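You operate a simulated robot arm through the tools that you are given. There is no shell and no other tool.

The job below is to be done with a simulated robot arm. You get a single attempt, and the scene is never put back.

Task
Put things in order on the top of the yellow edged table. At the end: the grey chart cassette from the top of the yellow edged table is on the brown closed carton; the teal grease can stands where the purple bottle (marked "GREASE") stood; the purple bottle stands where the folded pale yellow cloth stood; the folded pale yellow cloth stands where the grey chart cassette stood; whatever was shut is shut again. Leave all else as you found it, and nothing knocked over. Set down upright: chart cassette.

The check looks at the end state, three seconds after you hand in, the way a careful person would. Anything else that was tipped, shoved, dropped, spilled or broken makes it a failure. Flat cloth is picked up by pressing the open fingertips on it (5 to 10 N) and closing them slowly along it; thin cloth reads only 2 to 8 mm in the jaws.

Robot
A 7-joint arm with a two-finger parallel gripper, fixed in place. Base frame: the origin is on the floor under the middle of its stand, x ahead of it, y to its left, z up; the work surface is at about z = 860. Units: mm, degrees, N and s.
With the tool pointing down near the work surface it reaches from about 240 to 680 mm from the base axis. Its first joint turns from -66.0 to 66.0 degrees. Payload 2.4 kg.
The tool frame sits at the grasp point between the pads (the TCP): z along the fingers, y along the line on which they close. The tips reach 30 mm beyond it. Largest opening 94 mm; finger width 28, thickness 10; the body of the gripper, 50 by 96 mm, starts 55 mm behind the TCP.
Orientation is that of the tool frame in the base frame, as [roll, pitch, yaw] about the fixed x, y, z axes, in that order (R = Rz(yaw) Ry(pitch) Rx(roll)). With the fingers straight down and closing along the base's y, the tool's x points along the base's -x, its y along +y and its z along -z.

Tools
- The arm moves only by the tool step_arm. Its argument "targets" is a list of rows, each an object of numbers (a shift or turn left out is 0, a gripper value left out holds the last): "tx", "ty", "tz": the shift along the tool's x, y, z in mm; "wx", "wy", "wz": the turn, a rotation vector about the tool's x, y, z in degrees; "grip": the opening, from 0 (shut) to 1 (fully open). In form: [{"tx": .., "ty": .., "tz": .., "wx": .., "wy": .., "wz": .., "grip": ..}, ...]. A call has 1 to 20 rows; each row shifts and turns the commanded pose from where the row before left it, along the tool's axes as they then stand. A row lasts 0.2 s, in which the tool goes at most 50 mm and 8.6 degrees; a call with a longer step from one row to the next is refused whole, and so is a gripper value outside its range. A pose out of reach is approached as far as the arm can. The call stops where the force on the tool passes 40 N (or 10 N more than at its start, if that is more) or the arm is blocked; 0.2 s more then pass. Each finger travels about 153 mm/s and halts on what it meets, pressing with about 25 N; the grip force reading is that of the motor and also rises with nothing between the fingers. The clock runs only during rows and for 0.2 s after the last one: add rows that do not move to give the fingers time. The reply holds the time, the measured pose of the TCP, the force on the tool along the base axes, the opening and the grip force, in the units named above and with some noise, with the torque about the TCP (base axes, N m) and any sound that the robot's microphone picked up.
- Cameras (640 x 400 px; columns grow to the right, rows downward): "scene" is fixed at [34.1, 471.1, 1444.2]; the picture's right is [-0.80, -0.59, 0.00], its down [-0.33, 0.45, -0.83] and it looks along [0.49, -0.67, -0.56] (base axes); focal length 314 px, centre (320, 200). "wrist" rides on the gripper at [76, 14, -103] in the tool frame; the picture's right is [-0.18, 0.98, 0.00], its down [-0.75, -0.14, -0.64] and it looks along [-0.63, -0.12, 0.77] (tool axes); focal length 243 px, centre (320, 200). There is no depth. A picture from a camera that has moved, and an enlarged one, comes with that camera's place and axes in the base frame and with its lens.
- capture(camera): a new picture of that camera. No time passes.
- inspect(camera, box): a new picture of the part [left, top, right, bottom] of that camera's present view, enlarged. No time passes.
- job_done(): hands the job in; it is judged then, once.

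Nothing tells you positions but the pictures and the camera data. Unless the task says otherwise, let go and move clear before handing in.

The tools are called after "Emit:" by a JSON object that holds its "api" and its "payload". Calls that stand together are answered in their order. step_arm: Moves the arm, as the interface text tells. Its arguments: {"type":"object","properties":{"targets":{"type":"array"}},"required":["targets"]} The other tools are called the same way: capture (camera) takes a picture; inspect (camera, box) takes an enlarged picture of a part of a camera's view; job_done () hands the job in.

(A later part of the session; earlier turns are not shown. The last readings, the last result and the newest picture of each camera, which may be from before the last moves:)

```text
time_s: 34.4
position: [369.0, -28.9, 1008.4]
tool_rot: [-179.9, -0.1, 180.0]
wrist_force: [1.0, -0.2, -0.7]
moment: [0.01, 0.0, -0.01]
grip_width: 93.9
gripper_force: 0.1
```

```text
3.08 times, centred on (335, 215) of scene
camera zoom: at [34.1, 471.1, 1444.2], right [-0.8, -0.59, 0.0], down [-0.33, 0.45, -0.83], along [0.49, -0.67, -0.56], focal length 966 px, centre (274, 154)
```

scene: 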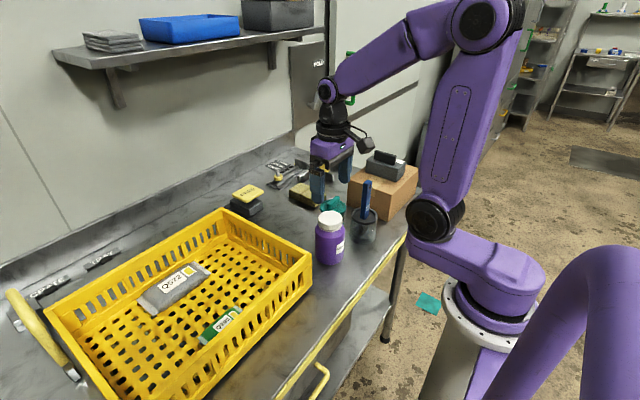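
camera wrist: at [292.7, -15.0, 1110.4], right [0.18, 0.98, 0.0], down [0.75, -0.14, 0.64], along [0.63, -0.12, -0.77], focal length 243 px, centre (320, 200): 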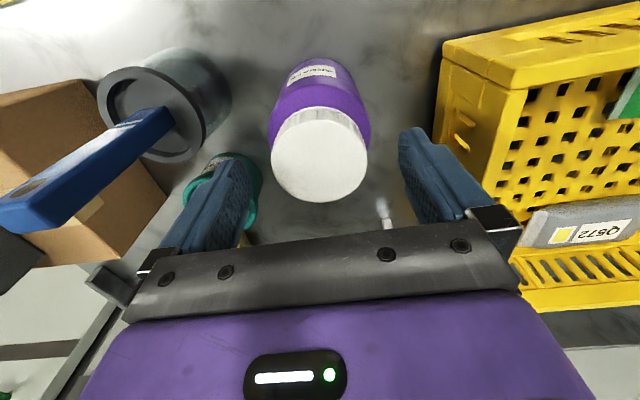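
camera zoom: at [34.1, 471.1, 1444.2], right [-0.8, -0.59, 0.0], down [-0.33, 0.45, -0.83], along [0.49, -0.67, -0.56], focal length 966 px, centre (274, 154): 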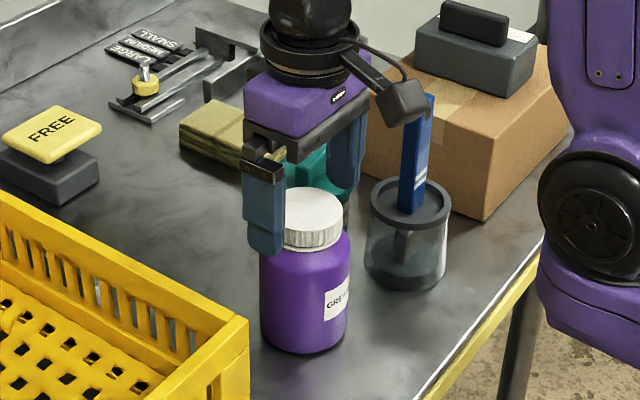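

Centred. I'll descend to grip the upper body of the bottle, leaving clearance over the cap.

Emit:
{"api": "step_arm", "payload": {"targets": [{"tz": 25, "tx": 1}, {"tz": 25}, {"tz": 14}, {"tz": 5}, {}, {}]}}

Emit:
{"api": "inspect", "payload": {"camera": "scene", "box": [270, 150, 400, 280]}}

Emit:
{"api": "capture", "payload": {"camera": "wrist"}}

```text
time_s: 35.8
position: [369.4, -29.2, 939.5]
tool_rot: [-180.0, 0.0, 180.0]
wrist_force: [0.8, 0.6, -0.5]
moment: [0.0, 0.03, -0.01]
grip_width: 94.1
gripper_force: 0.0
```

```text
3.08 times, centred on (335, 215) of scene
camera zoom: at [34.1, 471.1, 1444.2], right [-0.8, -0.59, 0.0], down [-0.33, 0.45, -0.83], along [0.49, -0.67, -0.56], focal length 966 px, centre (274, 154)
```

zoom: 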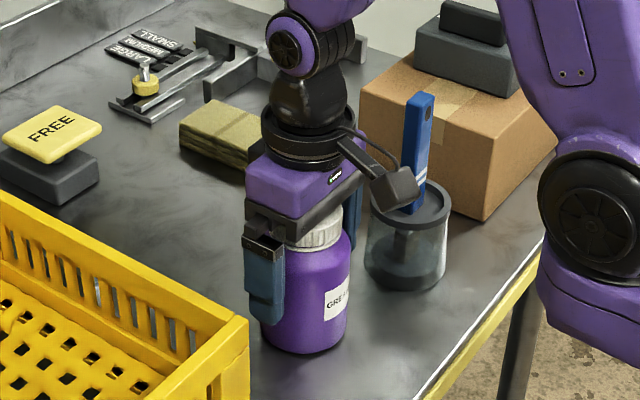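

```text
taken
camera wrist: at [292.4, -14.7, 1041.0], right [0.18, 0.98, 0.0], down [0.75, -0.14, 0.64], along [0.63, -0.12, -0.77], focal length 243 px, centre (320, 200)
```

wrist: 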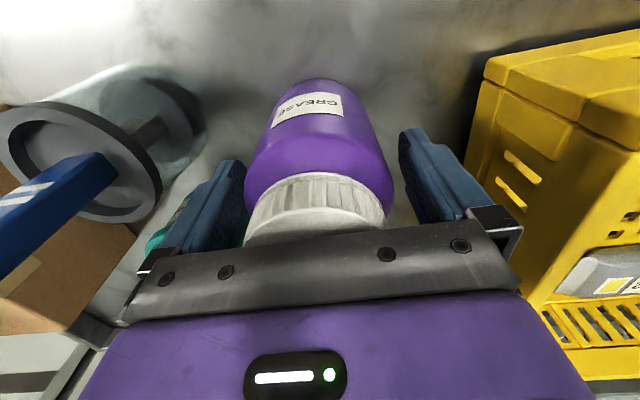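

The bottle is between the fingers. Closing slowly.

Emit:
{"api": "step_arm", "payload": {"targets": [{"grip": 0.92}, {"grip": 0.86}, {"grip": 0.82}, {"grip": 0.79}, {"grip": 0.76}, {"grip": 0.73}, {"grip": 0.7}, {"grip": 0.65}, {}, {}]}}

Emit:
{"api": "capture", "payload": {"camera": "wrist"}}

```text
time_s: 38.0
position: [369.0, -29.2, 939.0]
tool_rot: [-180.0, 0.0, 180.0]
wrist_force: [1.4, -1.1, 1.8]
moment: [0.03, -0.08, -0.02]
grip_width: 73.7
gripper_force: 24.7
```

```text
taken
camera wrist: at [292.5, -14.8, 1041.0], right [0.18, 0.98, 0.0], down [0.75, -0.14, 0.64], along [0.63, -0.12, -0.77], focal length 243 px, centre (320, 200)
```

wrist: 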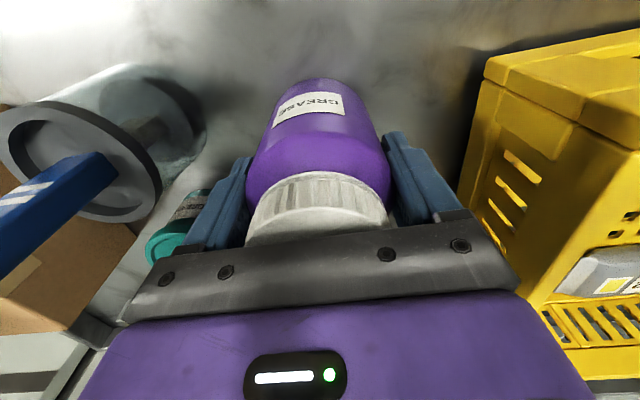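

Gripped at 73.7 mm. Lifting slowly.

Emit:
{"api": "step_arm", "payload": {"targets": [{"tz": -4}, {"tz": -8}, {"tz": -12}, {}, {}]}}

Emit:
{"api": "inspect", "payload": {"camera": "scene", "box": [270, 150, 400, 280]}}

Emit:
{"api": "capture", "payload": {"camera": "wrist"}}

```text
time_s: 39.2
position: [369.5, -30.2, 963.7]
tool_rot: [180.0, 0.0, -179.9]
wrist_force: [-0.8, -0.1, -3.8]
moment: [0.01, 0.02, 0.01]
grip_width: 73.8
gripper_force: 25.3
```

```text
3.08 times, centred on (335, 215) of scene
camera zoom: at [34.1, 471.1, 1444.2], right [-0.8, -0.59, 0.0], down [-0.33, 0.45, -0.83], along [0.49, -0.67, -0.56], focal length 966 px, centre (274, 154)
```

zoom: 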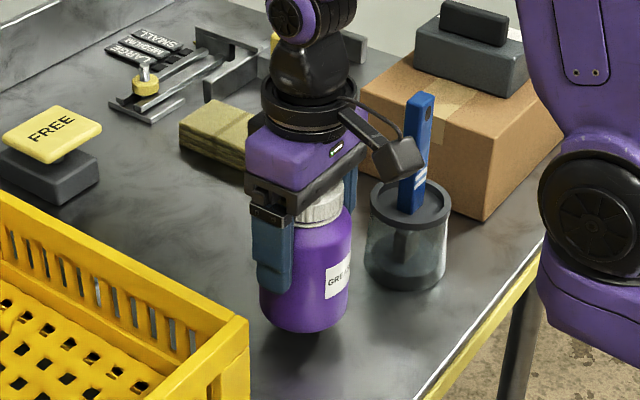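

```text
taken
camera wrist: at [292.6, -15.2, 1065.3], right [0.18, 0.98, 0.0], down [0.75, -0.14, 0.64], along [0.63, -0.12, -0.77], focal length 243 px, centre (320, 200)
```

wrist: 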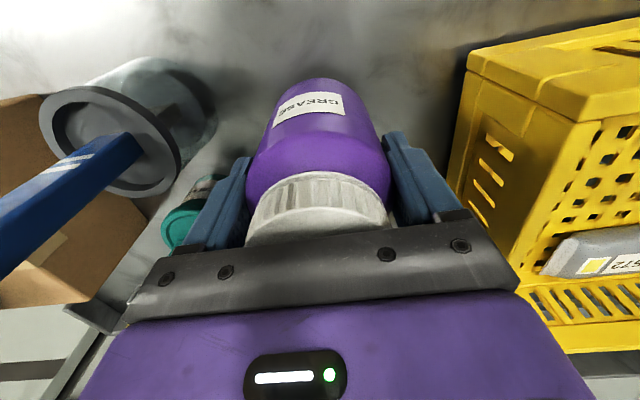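

The bottle hangs straight. I'll carry it to the cloth's old place (529, -60).

Emit:
{"api": "step_arm", "payload": {"targets": [{"tz": -20}, {"tz": -20}, {"tx": -40, "ty": -7.5}, {"tx": -40, "ty": -7.5}, {"tx": -40, "ty": -7.5}, {"tx": -40, "ty": -7.5}, {}, {"tz": 20}, {"tz": 20}, {"tz": 15}, {}, {}]}}

Emit:
{"api": "capture", "payload": {"camera": "wrist"}}

Emit:
{"api": "inspect", "payload": {"camera": "scene", "box": [230, 130, 380, 260]}}

```text
time_s: 41.8
position: [529.5, -60.9, 947.4]
tool_rot: [-179.9, -0.1, -180.0]
wrist_force: [0.3, -0.7, -3.5]
moment: [-0.04, 0.0, 0.02]
grip_width: 73.9
gripper_force: 24.8
```

```text
taken
camera wrist: at [453.0, -44.9, 1049.8], right [0.18, 0.98, 0.0], down [0.75, -0.14, 0.64], along [0.63, -0.12, -0.77], focal length 243 px, centre (320, 200)
```

wrist: 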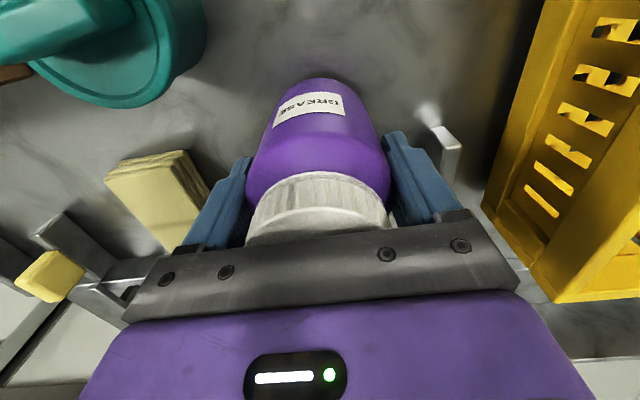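

```text
3.08 times, centred on (305, 195) of scene
camera zoom: at [34.2, 471.1, 1444.2], right [-0.8, -0.59, 0.0], down [-0.33, 0.45, -0.83], along [0.49, -0.67, -0.56], focal length 966 px, centre (366, 215)
```

zoom: 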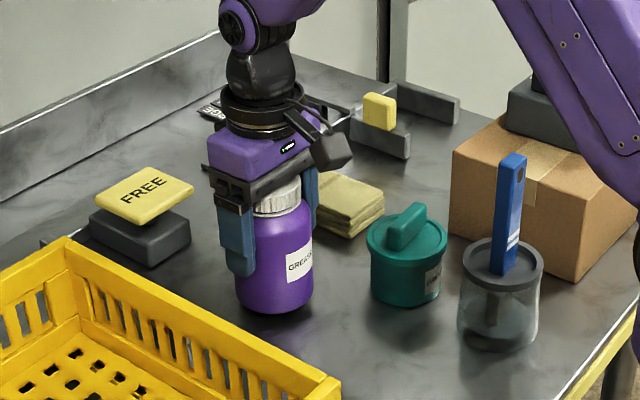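

Emit:
{"api": "step_arm", "payload": {"targets": [{"tz": 4}, {"tz": 3}, {"tz": 1}, {}, {}]}}

```text
time_s: 43.0
position: [528.1, -60.1, 940.0]
tool_rot: [-179.9, 0.0, 179.9]
wrist_force: [0.1, 0.1, -4.3]
moment: [0.04, 0.04, -0.01]
grip_width: 73.7
gripper_force: 25.2
```

Emit:
{"api": "step_arm", "payload": {"targets": [{"tz": 1}, {}, {}]}}

```text
time_s: 43.8
position: [530.1, -59.9, 938.4]
tool_rot: [179.9, 0.0, -180.0]
wrist_force: [0.3, -0.7, -0.8]
moment: [0.06, 0.13, 0.0]
grip_width: 74.0
gripper_force: 25.0
```

The bottle is just touching. I'll lower a touch more, then open slowly.

Emit:
{"api": "step_arm", "payload": {"targets": [{"tz": 0.4}, {}, {"grip": 0.8}, {"grip": 0.83}, {"grip": 0.88}, {"grip": 0.94}, {"grip": 1}, {}]}}

Emit:
{"api": "capture", "payload": {"camera": "wrist"}}

Emit:
{"api": "inspect", "payload": {"camera": "scene", "box": [230, 130, 380, 260]}}

```text
time_s: 45.6
position: [529.6, -60.2, 938.1]
tool_rot: [-180.0, 0.0, -180.0]
wrist_force: [0.2, -0.2, -0.5]
moment: [-0.03, 0.03, -0.03]
grip_width: 94.0
gripper_force: 0.0
```

```text
taken
camera wrist: at [452.6, -45.4, 1040.7], right [0.18, 0.98, 0.0], down [0.75, -0.14, 0.64], along [0.63, -0.12, -0.77], focal length 243 px, centre (320, 200)
```

wrist: 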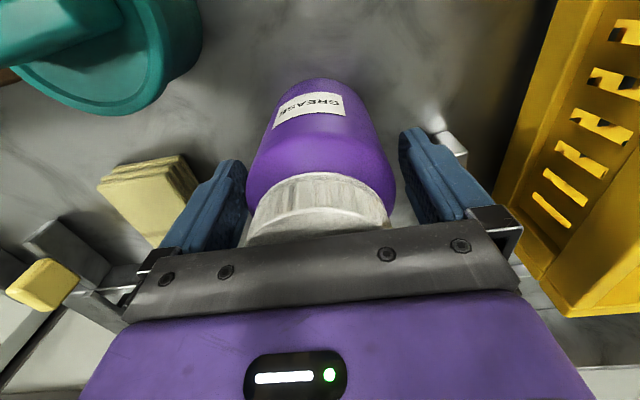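

```text
3.08 times, centred on (305, 195) of scene
camera zoom: at [34.1, 471.1, 1444.2], right [-0.8, -0.59, 0.0], down [-0.33, 0.45, -0.83], along [0.49, -0.67, -0.56], focal length 966 px, centre (366, 215)
```

zoom: 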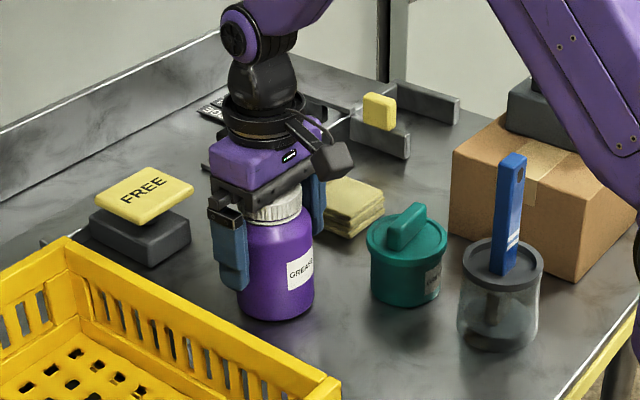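

The bottle stands at the cloth's old place. Now I'll retract, move above the teal can and turn the gripper 45° so the wrist camera stays clear of the brush.

Emit:
{"api": "step_arm", "payload": {"targets": [{"tz": -20}, {"tz": -40}, {"tz": -45}, {"tz": -47}, {"tx": 30, "ty": -30}, {"tx": 30, "ty": -30}, {"tx": 30, "ty": -30}, {"wz": 7.5}, {"wz": 7.5}, {"wz": 7.5}, {"wz": 7.5}, {"wz": 7.5}, {"wz": 7.5}, {}, {}]}}

Emit:
{"api": "capture", "payload": {"camera": "wrist"}}

Emit:
{"api": "inspect", "payload": {"camera": "scene", "box": [230, 130, 410, 280]}}

```text
time_s: 48.8
position: [439.2, -149.6, 1090.4]
tool_rot: [-180.0, 0.0, 134.9]
wrist_force: [0.7, -0.3, -0.2]
moment: [-0.01, 0.0, 0.0]
grip_width: 94.1
gripper_force: 0.1
```

```text
taken
camera wrist: at [394.7, -85.4, 1192.9], right [0.83, 0.56, 0.0], down [0.43, -0.63, 0.64], along [0.36, -0.53, -0.77], focal length 243 px, centre (320, 200)
```

wrist: 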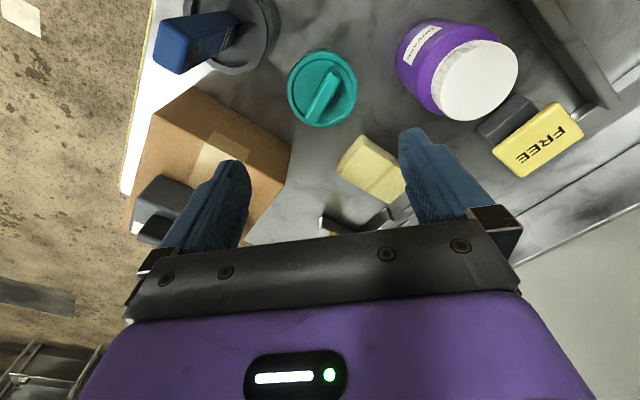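

```text
2.67 times, centred on (320, 205) of scene
camera zoom: at [34.1, 471.1, 1444.2], right [-0.8, -0.59, 0.0], down [-0.33, 0.45, -0.83], along [0.49, -0.67, -0.56], focal length 837 px, centre (320, 187)
```

zoom: 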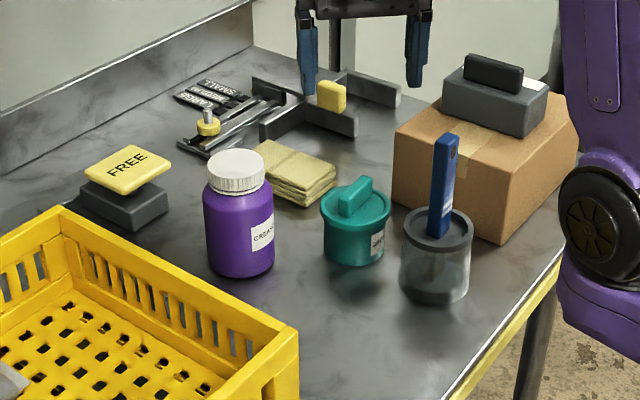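

Emit:
{"api": "inspect", "payload": {"camera": "wrist", "box": [240, 20, 440, 160]}}

Emit:
{"api": "inspect", "payload": {"camera": "scene", "box": [305, 185, 385, 245]}}

```text
2.86 times, centred on (340, 90) of wrist
camera zoom: at [394.7, -85.4, 1192.9], right [0.83, 0.56, 0.0], down [0.43, -0.63, 0.64], along [0.36, -0.53, -0.77], focal length 693 px, centre (263, 514)
```

zoom: 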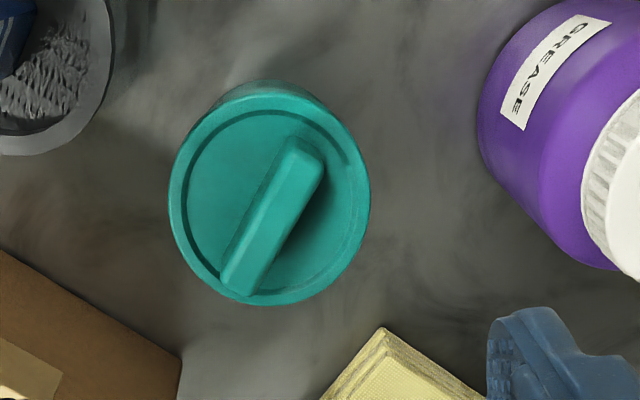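

```text
6.67 times, centred on (345, 215) of scene
camera zoom: at [34.1, 471.1, 1444.2], right [-0.8, -0.59, 0.0], down [-0.33, 0.45, -0.83], along [0.49, -0.67, -0.56], focal length 2093 px, centre (153, 100)
```

zoom: 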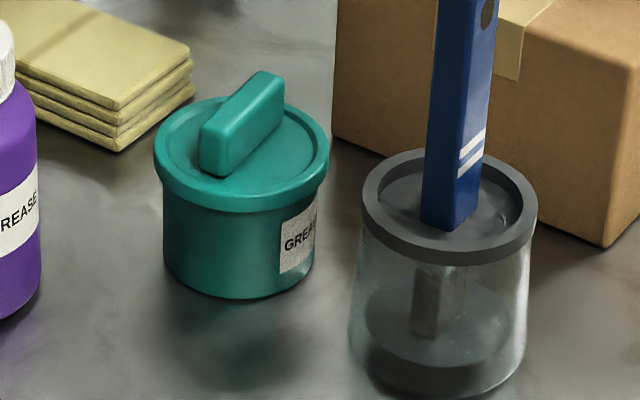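

The can is centred near (440, -150), right under the tool. Its lid (76 mm) is a bit wider than its body. I'll descend partway and check.

Emit:
{"api": "step_arm", "payload": {"targets": [{"tz": 40}, {"tz": 40}, {"tz": 40}, {"tz": 25}, {}, {}]}}

Emit:
{"api": "capture", "payload": {"camera": "wrist"}}

Emit:
{"api": "inspect", "payload": {"camera": "scene", "box": [270, 150, 410, 250]}}

```text
time_s: 50.2
position: [439.7, -148.7, 944.5]
tool_rot: [180.0, 0.1, 135.0]
wrist_force: [0.4, -0.3, 0.7]
moment: [-0.01, -0.01, 0.0]
grip_width: 94.2
gripper_force: 0.0
```

```text
taken
camera wrist: at [395.1, -85.6, 1048.1], right [0.83, 0.56, 0.0], down [0.43, -0.63, 0.64], along [0.36, -0.53, -0.77], focal length 243 px, centre (320, 200)
```

wrist: 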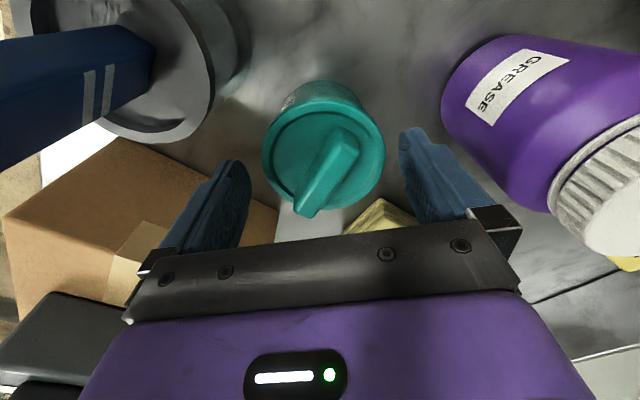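

```text
4.00 times, centred on (340, 200) of scene
camera zoom: at [34.1, 471.1, 1444.2], right [-0.8, -0.59, 0.0], down [-0.33, 0.45, -0.83], along [0.49, -0.67, -0.56], focal length 1256 px, centre (240, 200)
```

zoom: 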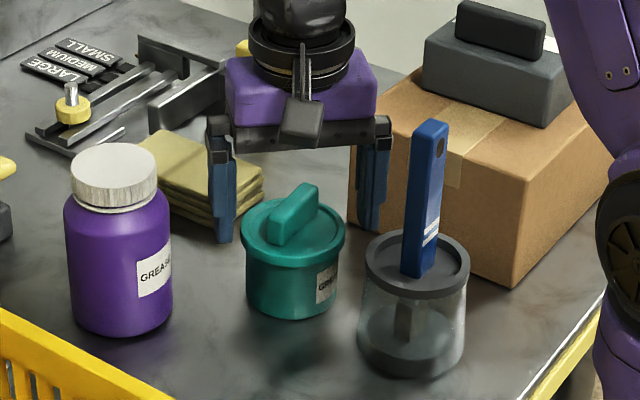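

Well centred. I'll descend to z 900 and close gently.

Emit:
{"api": "step_arm", "payload": {"targets": [{"tz": 25}, {"tz": 15}, {"tz": 4.5}, {}, {"grip": 0.93}, {"grip": 0.88}, {"grip": 0.84}, {"grip": 0.81}, {"grip": 0.78}, {"grip": 0.75}, {"grip": 0.7}, {}, {}]}}

Emit:
{"api": "capture", "payload": {"camera": "wrist"}}

Emit:
{"api": "inspect", "payload": {"camera": "scene", "box": [270, 150, 410, 250]}}

```text
time_s: 53.0
position: [439.0, -150.2, 900.8]
tool_rot: [-179.9, 0.0, 134.9]
wrist_force: [2.6, 1.6, 3.6]
moment: [0.01, -0.02, 0.03]
grip_width: 78.2
gripper_force: 24.6
```

```text
taken
camera wrist: at [395.1, -85.6, 1003.5], right [0.83, 0.56, 0.0], down [0.43, -0.63, 0.64], along [0.36, -0.53, -0.77], focal length 243 px, centre (320, 200)
```

wrist: 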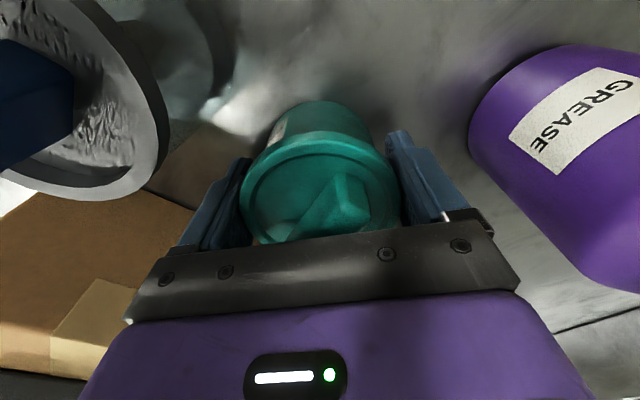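

```text
4.00 times, centred on (340, 200) of scene
camera zoom: at [34.1, 471.1, 1444.2], right [-0.8, -0.59, 0.0], down [-0.33, 0.45, -0.83], along [0.49, -0.67, -0.56], focal length 1256 px, centre (240, 200)
```

zoom: 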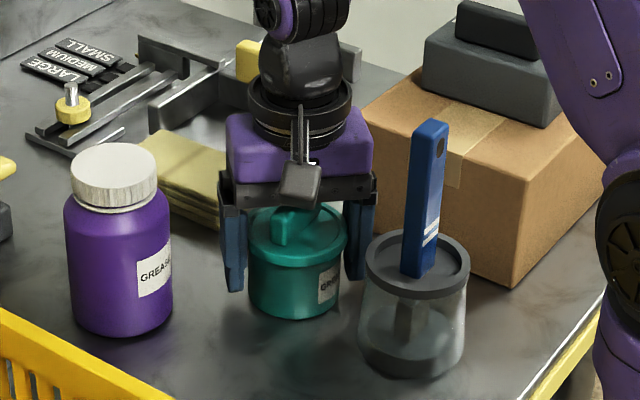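

Holding at the lid's 78 mm width. I'll lift only 6 mm to see whether the can comes up with its lid.

Emit:
{"api": "step_arm", "payload": {"targets": [{"tz": -2}, {"tz": -2}, {"tz": -2}, {}, {}]}}

Emit:
{"api": "inspect", "payload": {"camera": "scene", "box": [305, 185, 385, 245]}}

Emit:
{"api": "capture", "payload": {"camera": "wrist"}}

```text
time_s: 54.2
position: [439.3, -149.5, 906.3]
tool_rot: [-180.0, 0.0, 135.0]
wrist_force: [-0.1, -0.7, -0.5]
moment: [0.01, 0.01, -0.03]
grip_width: 78.3
gripper_force: 25.5
heard: snap
```

```text
6.67 times, centred on (345, 215) of scene
camera zoom: at [34.1, 471.1, 1444.2], right [-0.8, -0.59, 0.0], down [-0.33, 0.45, -0.83], along [0.49, -0.67, -0.56], focal length 2093 px, centre (153, 100)
```

zoom: 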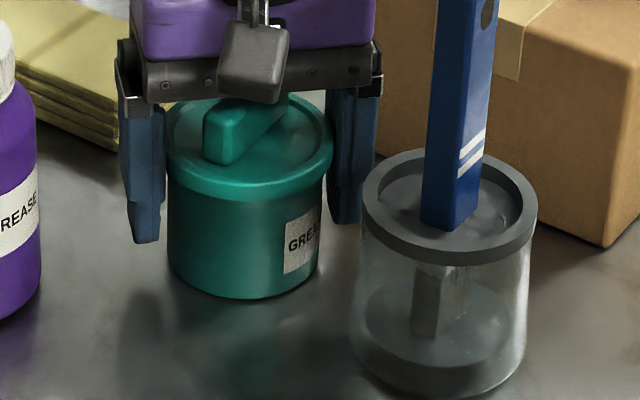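

```text
taken
camera wrist: at [395.2, -85.6, 1009.3], right [0.83, 0.56, 0.0], down [0.43, -0.63, 0.64], along [0.36, -0.53, -0.77], focal length 243 px, centre (320, 200)
```

wrist: 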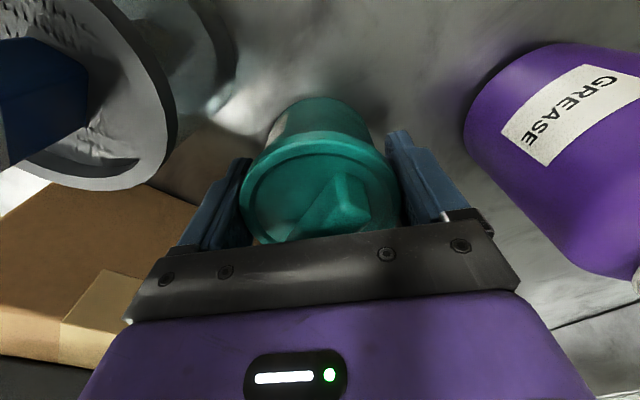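

I heard a snap: the lid has come off its snap fit and the can body stayed on the table. I'll set the lid back on loosely. Then I'll handle the lid by its bar, move the open body upright, and press the lid shut again afterwards.

Emit:
{"api": "step_arm", "payload": {"targets": [{"tz": 2}, {"tz": 2}, {}, {}]}}

Emit:
{"api": "inspect", "payload": {"camera": "scene", "box": [305, 185, 385, 245]}}

```text
time_s: 55.2
position: [439.1, -149.2, 902.3]
tool_rot: [-180.0, 0.0, 135.0]
wrist_force: [-0.8, 0.0, 0.3]
moment: [-0.03, 0.06, -0.01]
grip_width: 78.3
gripper_force: 25.2
```

```text
6.67 times, centred on (345, 215) of scene
camera zoom: at [34.1, 471.1, 1444.2], right [-0.8, -0.59, 0.0], down [-0.33, 0.45, -0.83], along [0.49, -0.67, -0.56], focal length 2093 px, centre (153, 100)
```

zoom: 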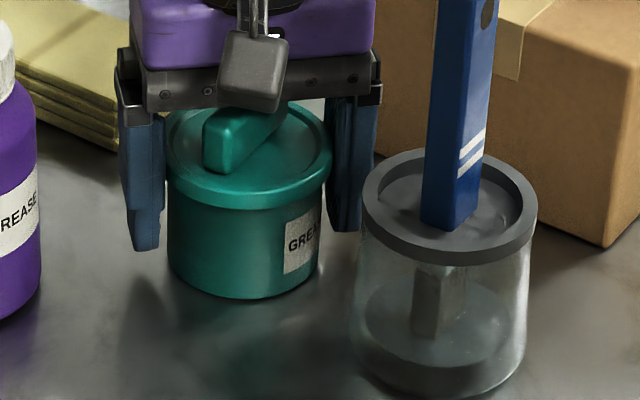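

Emit:
{"api": "step_arm", "payload": {"targets": [{"tz": 1}, {}, {}]}}

```text
time_s: 56.0
position: [439.6, -149.5, 901.2]
tool_rot: [180.0, 0.0, 135.1]
wrist_force: [0.5, 0.6, 0.2]
moment: [-0.01, -0.01, 0.0]
grip_width: 78.6
gripper_force: 25.3
```

Emit:
{"api": "step_arm", "payload": {"targets": [{"tz": 1}, {}, {}]}}

```text
time_s: 56.8
position: [439.0, -150.7, 902.0]
tool_rot: [180.0, 0.1, 135.0]
wrist_force: [-3.2, -1.3, 15.1]
moment: [-0.08, 0.05, 0.04]
grip_width: 78.3
gripper_force: 24.9
heard: snap
```

The lid has snapped shut again under about 15 N, so re-closing is easy. The lid won't carry the can, so I'll release it, rise, and turn the gripper to line up with the lid's bar. Then I'll take the lid off, move the can body, and put the lid back on.

Emit:
{"api": "step_arm", "payload": {"targets": [{"tz": -1}, {}, {"grip": 0.86}, {"grip": 0.9}, {"grip": 0.95}, {"grip": 1}, {}, {"tz": -20}, {"tz": -30}, {"tz": -40}, {}]}}

Emit:
{"api": "inspect", "payload": {"camera": "scene", "box": [305, 185, 385, 245]}}

Emit:
{"api": "capture", "payload": {"camera": "wrist"}}

```text
time_s: 59.2
position: [438.4, -149.2, 990.6]
tool_rot: [-180.0, 0.0, 135.0]
wrist_force: [-0.4, -0.5, -0.6]
moment: [0.0, -0.01, 0.01]
grip_width: 93.9
gripper_force: 0.1
```

```text
6.67 times, centred on (345, 215) of scene
camera zoom: at [34.1, 471.1, 1444.2], right [-0.8, -0.59, 0.0], down [-0.33, 0.45, -0.83], along [0.49, -0.67, -0.56], focal length 2093 px, centre (153, 100)
```

zoom: 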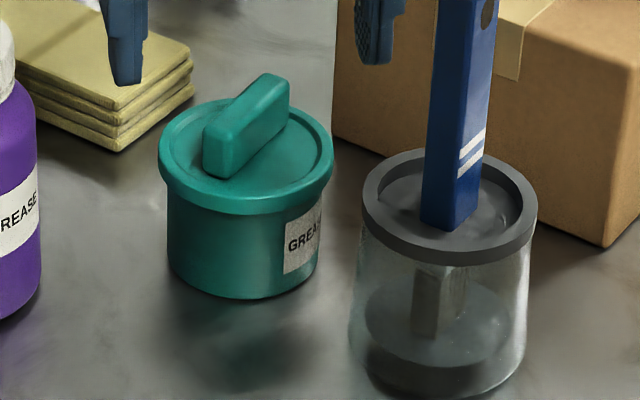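

```text
taken
camera wrist: at [394.5, -85.2, 1093.5], right [0.83, 0.56, 0.0], down [0.43, -0.63, 0.64], along [0.36, -0.53, -0.77], focal length 243 px, centre (320, 200)
```

wrist: 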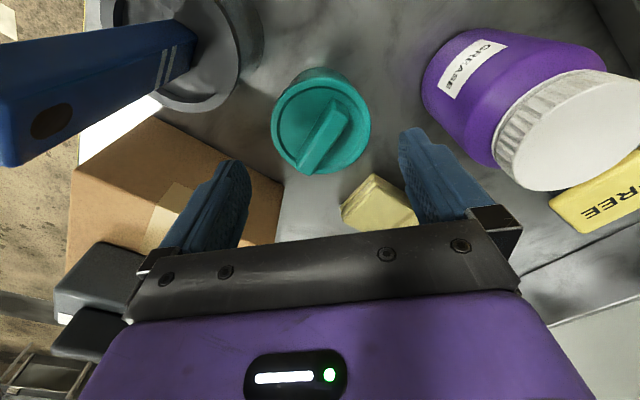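

The lid is back on and seated. Next I'll turn to line up with the bar (closing along x) and narrow the jaws.

Emit:
{"api": "step_arm", "payload": {"targets": [{"wz": 7.5, "grip": 0.55}, {"wz": 7.5}, {"wz": 7.5}, {"wz": 7.5}, {"wz": 7.5}, {"wz": 7.5}, {}, {}]}}

Emit:
{"api": "capture", "payload": {"camera": "wrist"}}

Emit:
{"api": "inspect", "payload": {"camera": "wrist", "box": [230, 60, 410, 200]}}

Emit:
{"api": "inspect", "payload": {"camera": "scene", "box": [270, 150, 410, 250]}}

```text
time_s: 61.0
position: [438.3, -148.8, 992.1]
tool_rot: [180.0, 0.0, 89.8]
wrist_force: [-0.9, -0.6, -0.4]
moment: [0.05, -0.03, 0.01]
grip_width: 51.7
gripper_force: 0.1
```

```text
taken
camera wrist: at [452.8, -73.1, 1094.2], right [0.98, -0.18, 0.0], down [-0.14, -0.75, 0.64], along [-0.12, -0.63, -0.77], focal length 243 px, centre (320, 200)
```

wrist: 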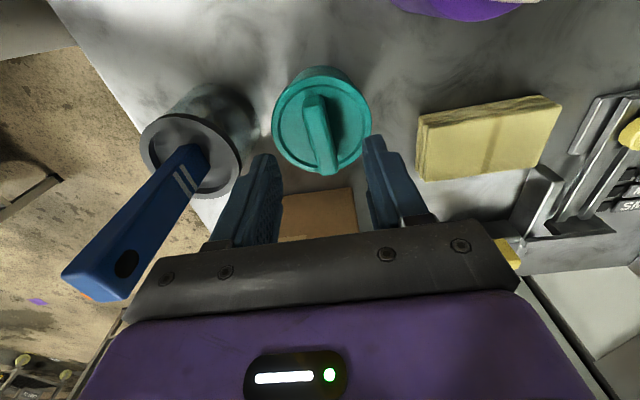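

```text
2.86 times, centred on (320, 130) of wrist
camera zoom: at [452.8, -73.1, 1094.2], right [0.98, -0.18, 0.0], down [-0.14, -0.75, 0.64], along [-0.12, -0.63, -0.77], focal length 693 px, centre (320, 400)
```

zoom: 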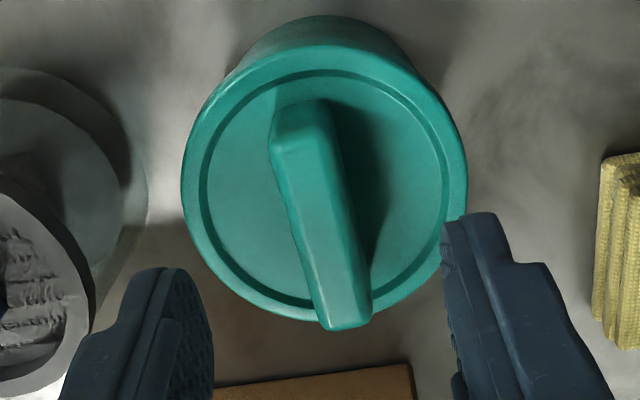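

```text
4.00 times, centred on (340, 200) of scene
camera zoom: at [34.1, 471.1, 1444.2], right [-0.8, -0.59, 0.0], down [-0.33, 0.45, -0.83], along [0.49, -0.67, -0.56], focal length 1256 px, centre (240, 200)
```

zoom: 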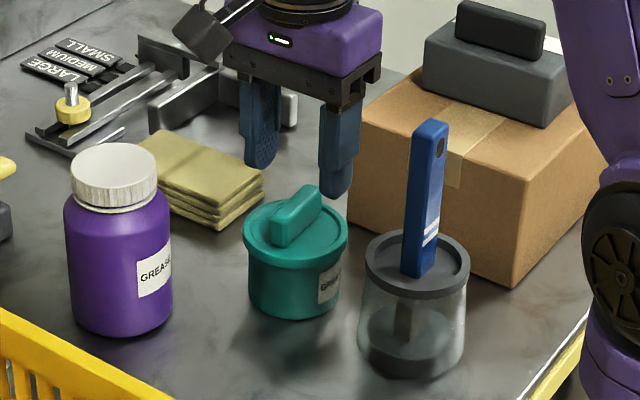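

The bar runs along y at x ≈ 440, centred near (440, -148), which fits the jaws. I'll descend around it and close.

Emit:
{"api": "step_arm", "payload": {"targets": [{"tx": 1.5, "ty": 0.6, "tz": 20}, {"tz": 15}, {"tz": 8.5}, {}, {"grip": 0.45}, {"grip": 0.35}, {"grip": 0.25}, {"grip": 0.15}, {"grip": 0.08}, {}, {}]}}

Emit:
{"api": "inspect", "payload": {"camera": "scene", "box": [270, 150, 410, 250]}}

Emit:
{"api": "capture", "payload": {"camera": "wrist"}}

```text
time_s: 62.3
position: [440.2, -149.2, 949.7]
tool_rot: [179.8, 0.1, 90.0]
wrist_force: [-3.4, 1.2, 8.1]
moment: [0.02, 0.19, 0.03]
grip_width: 35.9
gripper_force: 2.3
stopped in row 6: the force on the tool passed its limit at 42 N (the readings are from after the stop); the commanded pose is now the measured one
```

```text
4.00 times, centred on (340, 200) of scene
camera zoom: at [33.9, 471.1, 1444.2], right [-0.8, -0.59, 0.0], down [-0.33, 0.45, -0.83], along [0.49, -0.67, -0.56], focal length 1256 px, centre (240, 200)
```

zoom: 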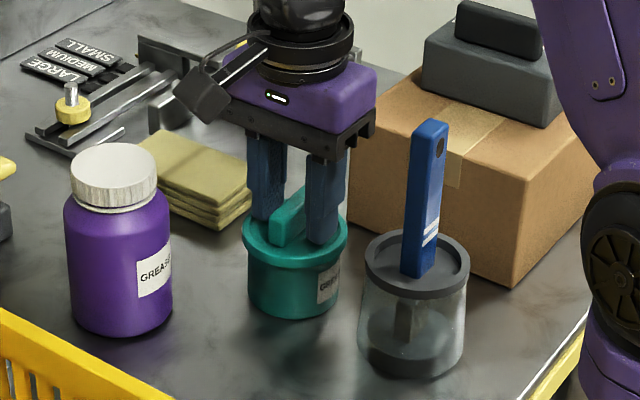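

```text
taken
camera wrist: at [453.5, -72.3, 1052.5], right [0.98, -0.18, 0.0], down [-0.14, -0.75, 0.64], along [-0.12, -0.63, -0.77], focal length 243 px, centre (320, 200)
```

wrist: 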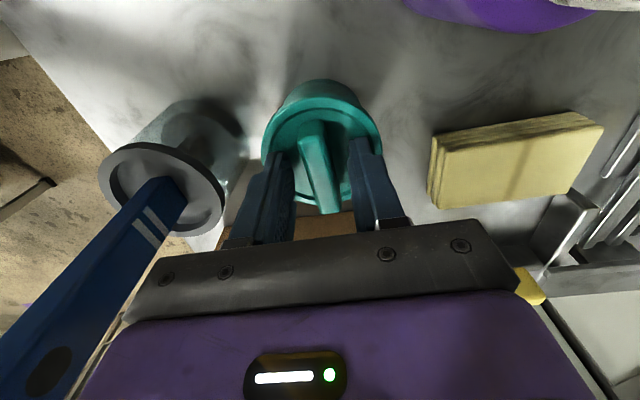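

The fingertips touched the lid top (about z 920). I'll back up 3 mm and then close on the bar.

Emit:
{"api": "step_arm", "payload": {"targets": [{"tz": -3}, {}, {}]}}

Emit:
{"api": "inspect", "payload": {"camera": "scene", "box": [305, 175, 385, 235]}}

```text
time_s: 63.1
position: [440.9, -148.7, 952.1]
tool_rot: [180.0, 0.1, 89.9]
wrist_force: [1.2, 0.4, 0.0]
moment: [-0.01, 0.05, -0.01]
grip_width: 32.6
gripper_force: 0.2
```

```text
6.67 times, centred on (345, 205) of scene
camera zoom: at [34.1, 471.1, 1444.2], right [-0.8, -0.59, 0.0], down [-0.33, 0.45, -0.83], along [0.49, -0.67, -0.56], focal length 2093 px, centre (153, 167)
```

zoom: 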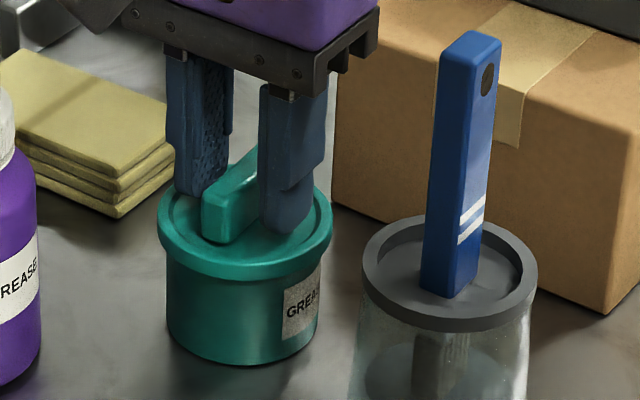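

Emit:
{"api": "step_arm", "payload": {"targets": [{"grip": 0.3}, {"grip": 0.25}, {"grip": 0.2}, {"grip": 0.16}, {"grip": 0.12}, {"grip": 0.08}, {}, {}]}}

Emit:
{"api": "inspect", "payload": {"camera": "scene", "box": [305, 175, 385, 235]}}

```text
time_s: 64.9
position: [440.9, -148.4, 952.4]
tool_rot: [179.9, 0.1, 90.1]
wrist_force: [-0.1, -0.2, 0.6]
moment: [-0.01, 0.03, 0.02]
grip_width: 13.8
gripper_force: 24.8
```

```text
6.67 times, centred on (345, 205) of scene
camera zoom: at [34.1, 471.1, 1444.2], right [-0.8, -0.59, 0.0], down [-0.33, 0.45, -0.83], along [0.49, -0.67, -0.56], focal length 2093 px, centre (153, 167)
```

zoom: 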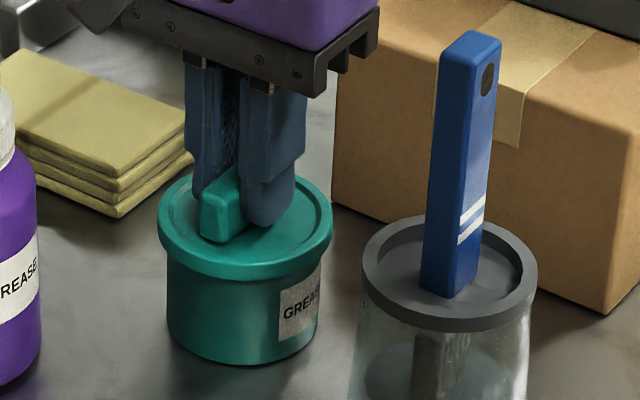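

The bar is gripped (13.8 mm). I'll lift gently to pop the lid.

Emit:
{"api": "step_arm", "payload": {"targets": [{"tz": -2}, {"tz": -2}, {"tz": -2}, {"tz": -2}, {}, {}]}}

Emit:
{"api": "inspect", "payload": {"camera": "scene", "box": [305, 175, 385, 235]}}

```text
time_s: 66.3
position: [439.8, -148.2, 960.6]
tool_rot: [179.9, 0.2, 90.0]
wrist_force: [-1.1, -0.5, -2.6]
moment: [0.01, -0.03, 0.0]
grip_width: 13.6
gripper_force: 24.8
```

```text
6.67 times, centred on (345, 205) of scene
camera zoom: at [34.1, 471.1, 1444.2], right [-0.8, -0.59, 0.0], down [-0.33, 0.45, -0.83], along [0.49, -0.67, -0.56], focal length 2093 px, centre (153, 167)
```

zoom: 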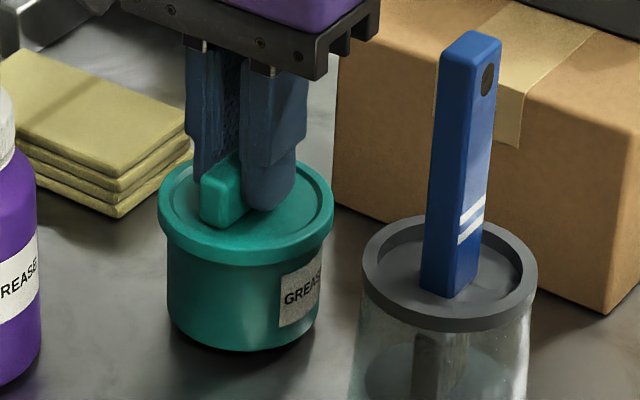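

The whole can came up with its lid this time (2.6 N, no snap), still fully closed. I'll carry it low and slowly, about 5 mm above the table, straight to the bottle's old place.

Emit:
{"api": "step_arm", "payload": {"targets": [{"tz": 2.5}, {}, {"tx": 4.2, "ty": -2.52}, {"tx": 4.2, "ty": -2.52}, {"tx": 8.5, "ty": -5.09}, {"tx": 8.5, "ty": -5.09}, {}, {}]}}

Emit:
{"api": "inspect", "payload": {"camera": "scene", "box": [290, 165, 400, 250]}}

```text
time_s: 68.1
position: [424.8, -121.9, 958.8]
tool_rot: [180.0, 0.1, 90.0]
wrist_force: [-0.6, 0.6, -2.2]
moment: [0.0, -0.02, 0.01]
grip_width: 13.6
gripper_force: 25.6
```

```text
4.71 times, centred on (345, 208) of scene
camera zoom: at [34.1, 471.1, 1444.2], right [-0.8, -0.59, 0.0], down [-0.33, 0.45, -0.83], along [0.49, -0.67, -0.56], focal length 1477 px, centre (202, 165)
```

zoom: 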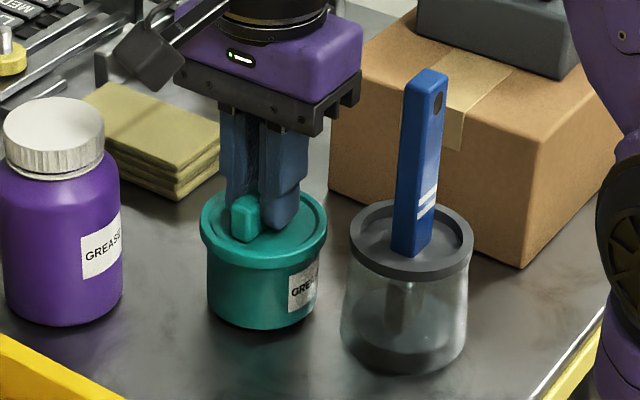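

The can is moving along closed and hanging straight. I'll continue slowly to the target.

Emit:
{"api": "step_arm", "payload": {"targets": [{"tx": 4.2, "ty": -2.52}, {"tx": 8.5, "ty": -5.09}, {"tx": 8.5, "ty": -5.09}, {"tx": 8.5, "ty": -5.09}, {"tx": 8.5, "ty": -5.09}, {"tx": 8.5, "ty": -5.09}, {"tx": 8.5, "ty": -5.09}, {"tx": 8.5, "ty": -5.09}, {"tx": 8.5, "ty": -5.09}, {"tx": 8.5, "ty": -5.09}, {"tx": 8.5, "ty": -5.09}, {"tx": 4.2, "ty": -2.52}, {}, {}]}}

Emit:
{"api": "inspect", "payload": {"camera": "scene", "box": [270, 165, 410, 270]}}

Emit:
{"api": "capture", "payload": {"camera": "wrist"}}

```text
time_s: 71.1
position: [369.4, -30.6, 959.3]
tool_rot: [180.0, 0.1, 90.1]
wrist_force: [0.0, 0.0, -2.4]
moment: [0.02, -0.03, -0.01]
grip_width: 13.5
gripper_force: 24.7
```

```text
3.81 times, centred on (340, 218) of scene
camera zoom: at [34.1, 471.1, 1444.2], right [-0.8, -0.59, 0.0], down [-0.33, 0.45, -0.83], along [0.49, -0.67, -0.56], focal length 1196 px, centre (244, 133)
```

zoom: 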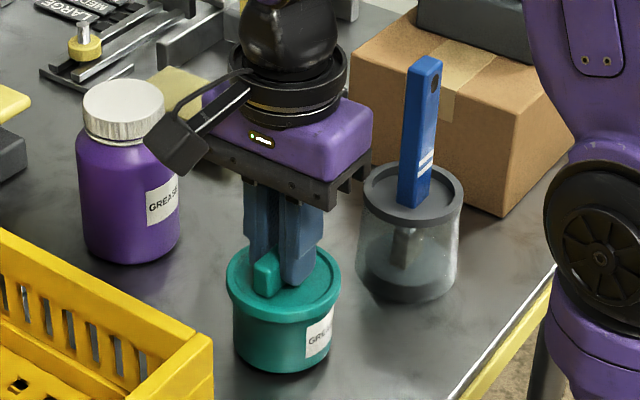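

```text
taken
camera wrist: at [382.8, 46.9, 1060.5], right [0.98, -0.18, 0.0], down [-0.14, -0.75, 0.64], along [-0.12, -0.63, -0.77], focal length 243 px, centre (320, 200)
```

wrist: 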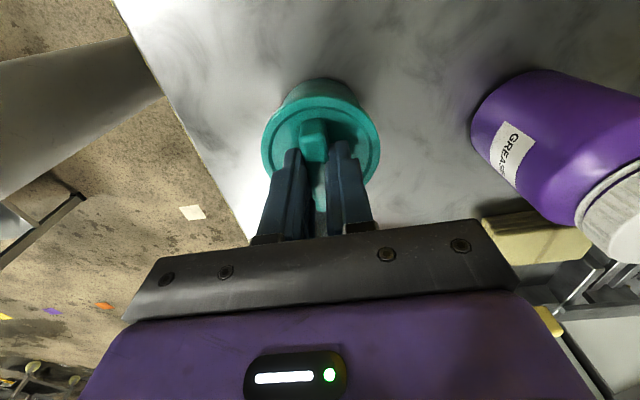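

The can is over the bottle's old place. Lowering gently.

Emit:
{"api": "step_arm", "payload": {"targets": [{"tz": 2}, {"tz": 2}, {}, {}]}}

```text
time_s: 72.1
position: [369.2, -29.8, 954.8]
tool_rot: [180.0, 0.0, 90.1]
wrist_force: [-0.5, -0.1, -1.8]
moment: [0.02, 0.01, -0.01]
grip_width: 13.7
gripper_force: 25.1
```

Emit:
{"api": "step_arm", "payload": {"targets": [{"tz": 1}, {}, {}]}}

```text
time_s: 72.9
position: [369.2, -29.2, 953.5]
tool_rot: [180.0, 0.0, 90.0]
wrist_force: [-0.2, -0.4, -1.4]
moment: [-0.02, 0.01, -0.01]
grip_width: 13.5
gripper_force: 25.2
```

Emit:
{"api": "step_arm", "payload": {"targets": [{"tz": 0.7}, {}, {}]}}

```text
time_s: 73.7
position: [370.1, -30.3, 953.7]
tool_rot: [179.7, 0.1, 90.0]
wrist_force: [-3.0, 2.9, 25.5]
moment: [0.11, 0.19, -0.01]
grip_width: 13.7
gripper_force: 24.6
```

The can is down and the press also seats the lid. I'll relax and open slowly.

Emit:
{"api": "step_arm", "payload": {"targets": [{"tz": -0.5}, {}, {"grip": 0.18}, {"grip": 0.22}, {"grip": 0.28}, {"grip": 0.36}, {"grip": 0.45}, {}]}}

Emit:
{"api": "inspect", "payload": {"camera": "scene", "box": [290, 195, 380, 265]}}

Emit:
{"api": "capture", "payload": {"camera": "wrist"}}

```text
time_s: 75.5
position: [368.5, -29.4, 953.0]
tool_rot: [179.9, 0.1, 90.0]
wrist_force: [0.6, 0.3, 0.1]
moment: [-0.02, 0.01, -0.03]
grip_width: 42.3
gripper_force: 0.1
```

```text
5.71 times, centred on (335, 230) of scene
camera zoom: at [34.1, 471.1, 1444.2], right [-0.8, -0.59, 0.0], down [-0.33, 0.45, -0.83], along [0.49, -0.67, -0.56], focal length 1794 px, centre (234, 29)
```

zoom: 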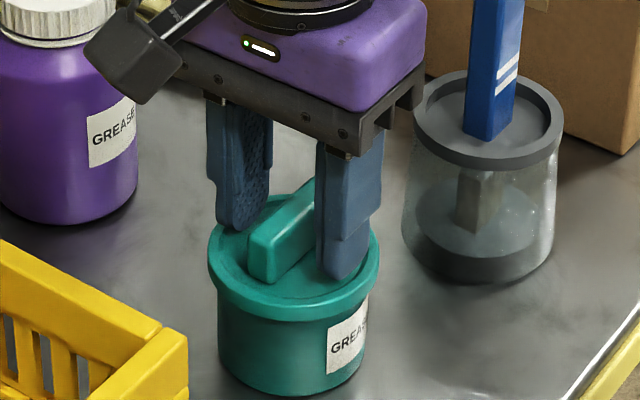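

```text
taken
camera wrist: at [382.9, 46.8, 1055.2], right [0.98, -0.18, 0.0], down [-0.14, -0.75, 0.64], along [-0.12, -0.63, -0.77], focal length 243 px, centre (320, 200)
```

wrist: 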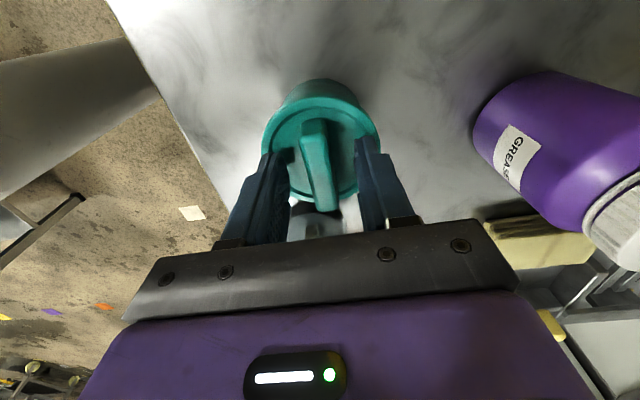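

Released. I'll rise straight up and take a full look around.

Emit:
{"api": "step_arm", "payload": {"targets": [{"tz": -10}, {"tz": -20}, {"tz": -35}, {"tz": -40}, {"tz": -45}, {}, {"wz": -7.5}, {"wz": -7.5}, {"wz": -7.5}, {"wz": -7.5}, {"wz": -7.5}, {"wz": -7.5}, {"wz": -7.5}, {"wz": -7.5}, {"wz": -7.5}, {"wz": -7.5}, {"wz": -7.5}, {"wz": -7.5}, {}]}}

Emit:
{"api": "capture", "payload": {"camera": "scene"}}

Emit:
{"api": "inspect", "payload": {"camera": "scene", "box": [220, 140, 440, 280]}}

Emit:
{"api": "inspect", "payload": {"camera": "scene", "box": [290, 195, 380, 265]}}

Emit:
{"api": "capture", "payload": {"camera": "wrist"}}

```text
time_s: 79.5
position: [369.0, -28.5, 1103.3]
tool_rot: [-180.0, 0.1, -179.9]
wrist_force: [-1.3, -0.1, 0.1]
moment: [0.01, 0.02, -0.04]
grip_width: 42.1
gripper_force: 0.1
```

```text
taken
```

scene: 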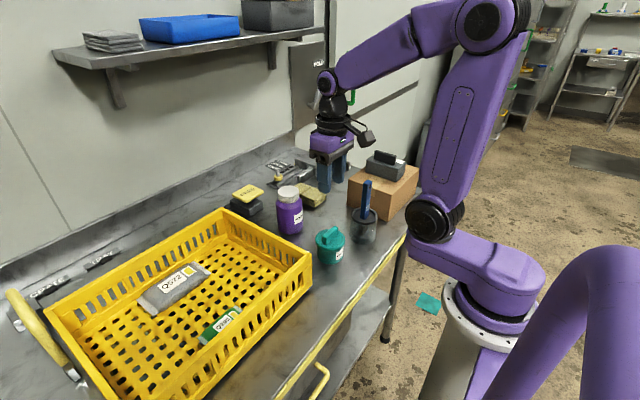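

```text
2.86 times, centred on (330, 210) of scene
camera zoom: at [34.1, 471.1, 1444.2], right [-0.8, -0.59, 0.0], down [-0.33, 0.45, -0.83], along [0.49, -0.67, -0.56], focal length 897 px, centre (291, 171)
```

zoom: 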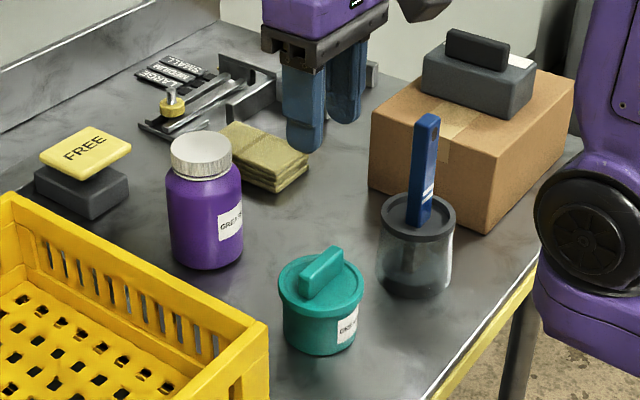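

```text
5.71 times, centred on (335, 230) of scene
camera zoom: at [34.1, 471.1, 1444.2], right [-0.8, -0.59, 0.0], down [-0.33, 0.45, -0.83], along [0.49, -0.67, -0.56], focal length 1794 px, centre (234, 29)
```

zoom: 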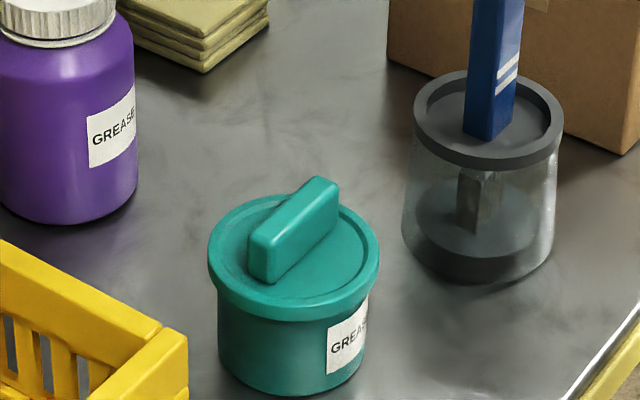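

```text
taken
camera wrist: at [292.0, -15.2, 1204.9], right [0.18, 0.98, 0.0], down [0.75, -0.14, 0.64], along [0.63, -0.12, -0.77], focal length 243 px, centre (320, 200)
```

wrist: 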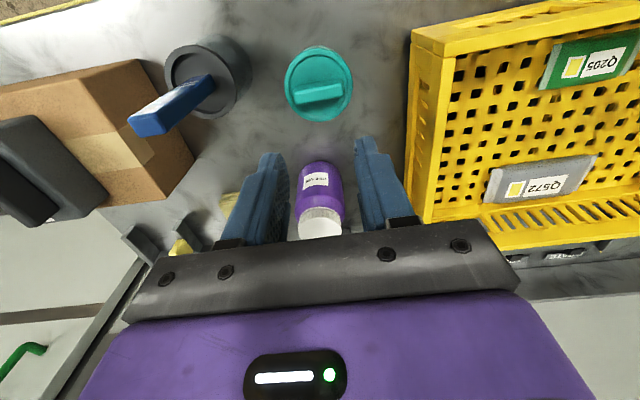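

Everything matches: cassette upright on the carton, cloth at the cassette's spot, bottle at the cloth's spot, can (lid shut) at the bottle's spot. The jar, crate and fixtures haven't moved. I'll return the arm to its start pose, clear of everything, and do a final check.

Emit:
{"api": "step_arm", "payload": {"targets": [{"tz": -27}, {"tz": -26}, {"tx": -33.3, "ty": 14.2}, {"tx": -33.3, "ty": 14.2}, {"tx": -33.3, "ty": 14.1, "grip": 1}, {}, {}]}}

Emit:
{"api": "capture", "payload": {"camera": "wrist"}}

Emit:
{"api": "inspect", "payload": {"camera": "scene", "box": [220, 140, 440, 280]}}

Emit:
{"api": "inspect", "payload": {"camera": "wrist", "box": [60, 0, 380, 240]}}

```text
time_s: 81.1
position: [469.0, 13.0, 1156.0]
tool_rot: [-179.9, 0.0, -179.9]
wrist_force: [-0.6, 0.8, -0.5]
moment: [-0.02, -0.03, 0.02]
grip_width: 93.9
gripper_force: 0.1
```

```text
taken
camera wrist: at [391.4, 28.0, 1258.0], right [0.18, 0.98, 0.0], down [0.75, -0.14, 0.64], along [0.63, -0.12, -0.77], focal length 243 px, centre (320, 200)
```

wrist: 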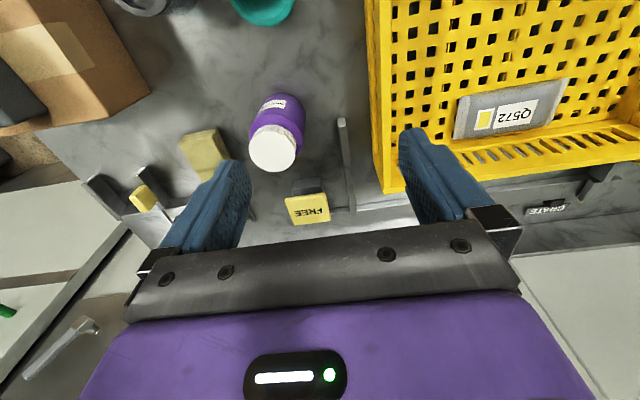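

```text
2.86 times, centred on (330, 210) of scene
camera zoom: at [34.1, 471.1, 1444.2], right [-0.8, -0.59, 0.0], down [-0.33, 0.45, -0.83], along [0.49, -0.67, -0.56], focal length 897 px, centre (291, 171)
```

zoom: 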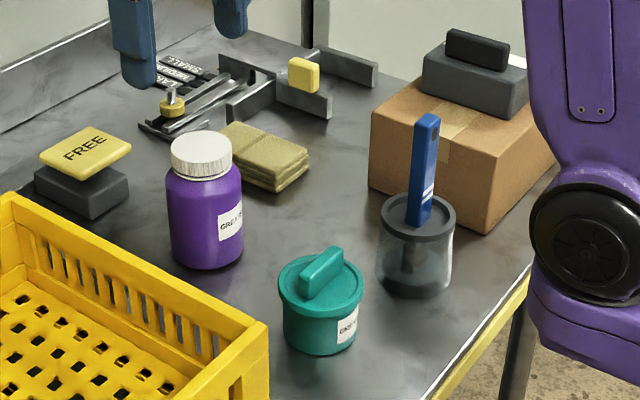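

```text
1.67 times, centred on (220, 120) of wrist
camera zoom: at [391.4, 28.0, 1258.0], right [0.18, 0.98, 0.0], down [0.75, -0.14, 0.64], along [0.63, -0.12, -0.77], focal length 404 px, centre (487, 333)
```

zoom: 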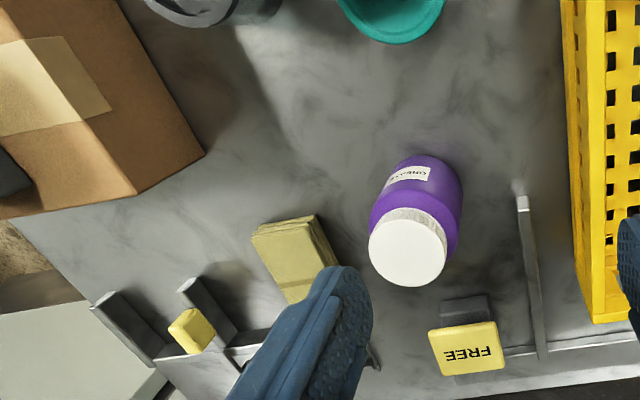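

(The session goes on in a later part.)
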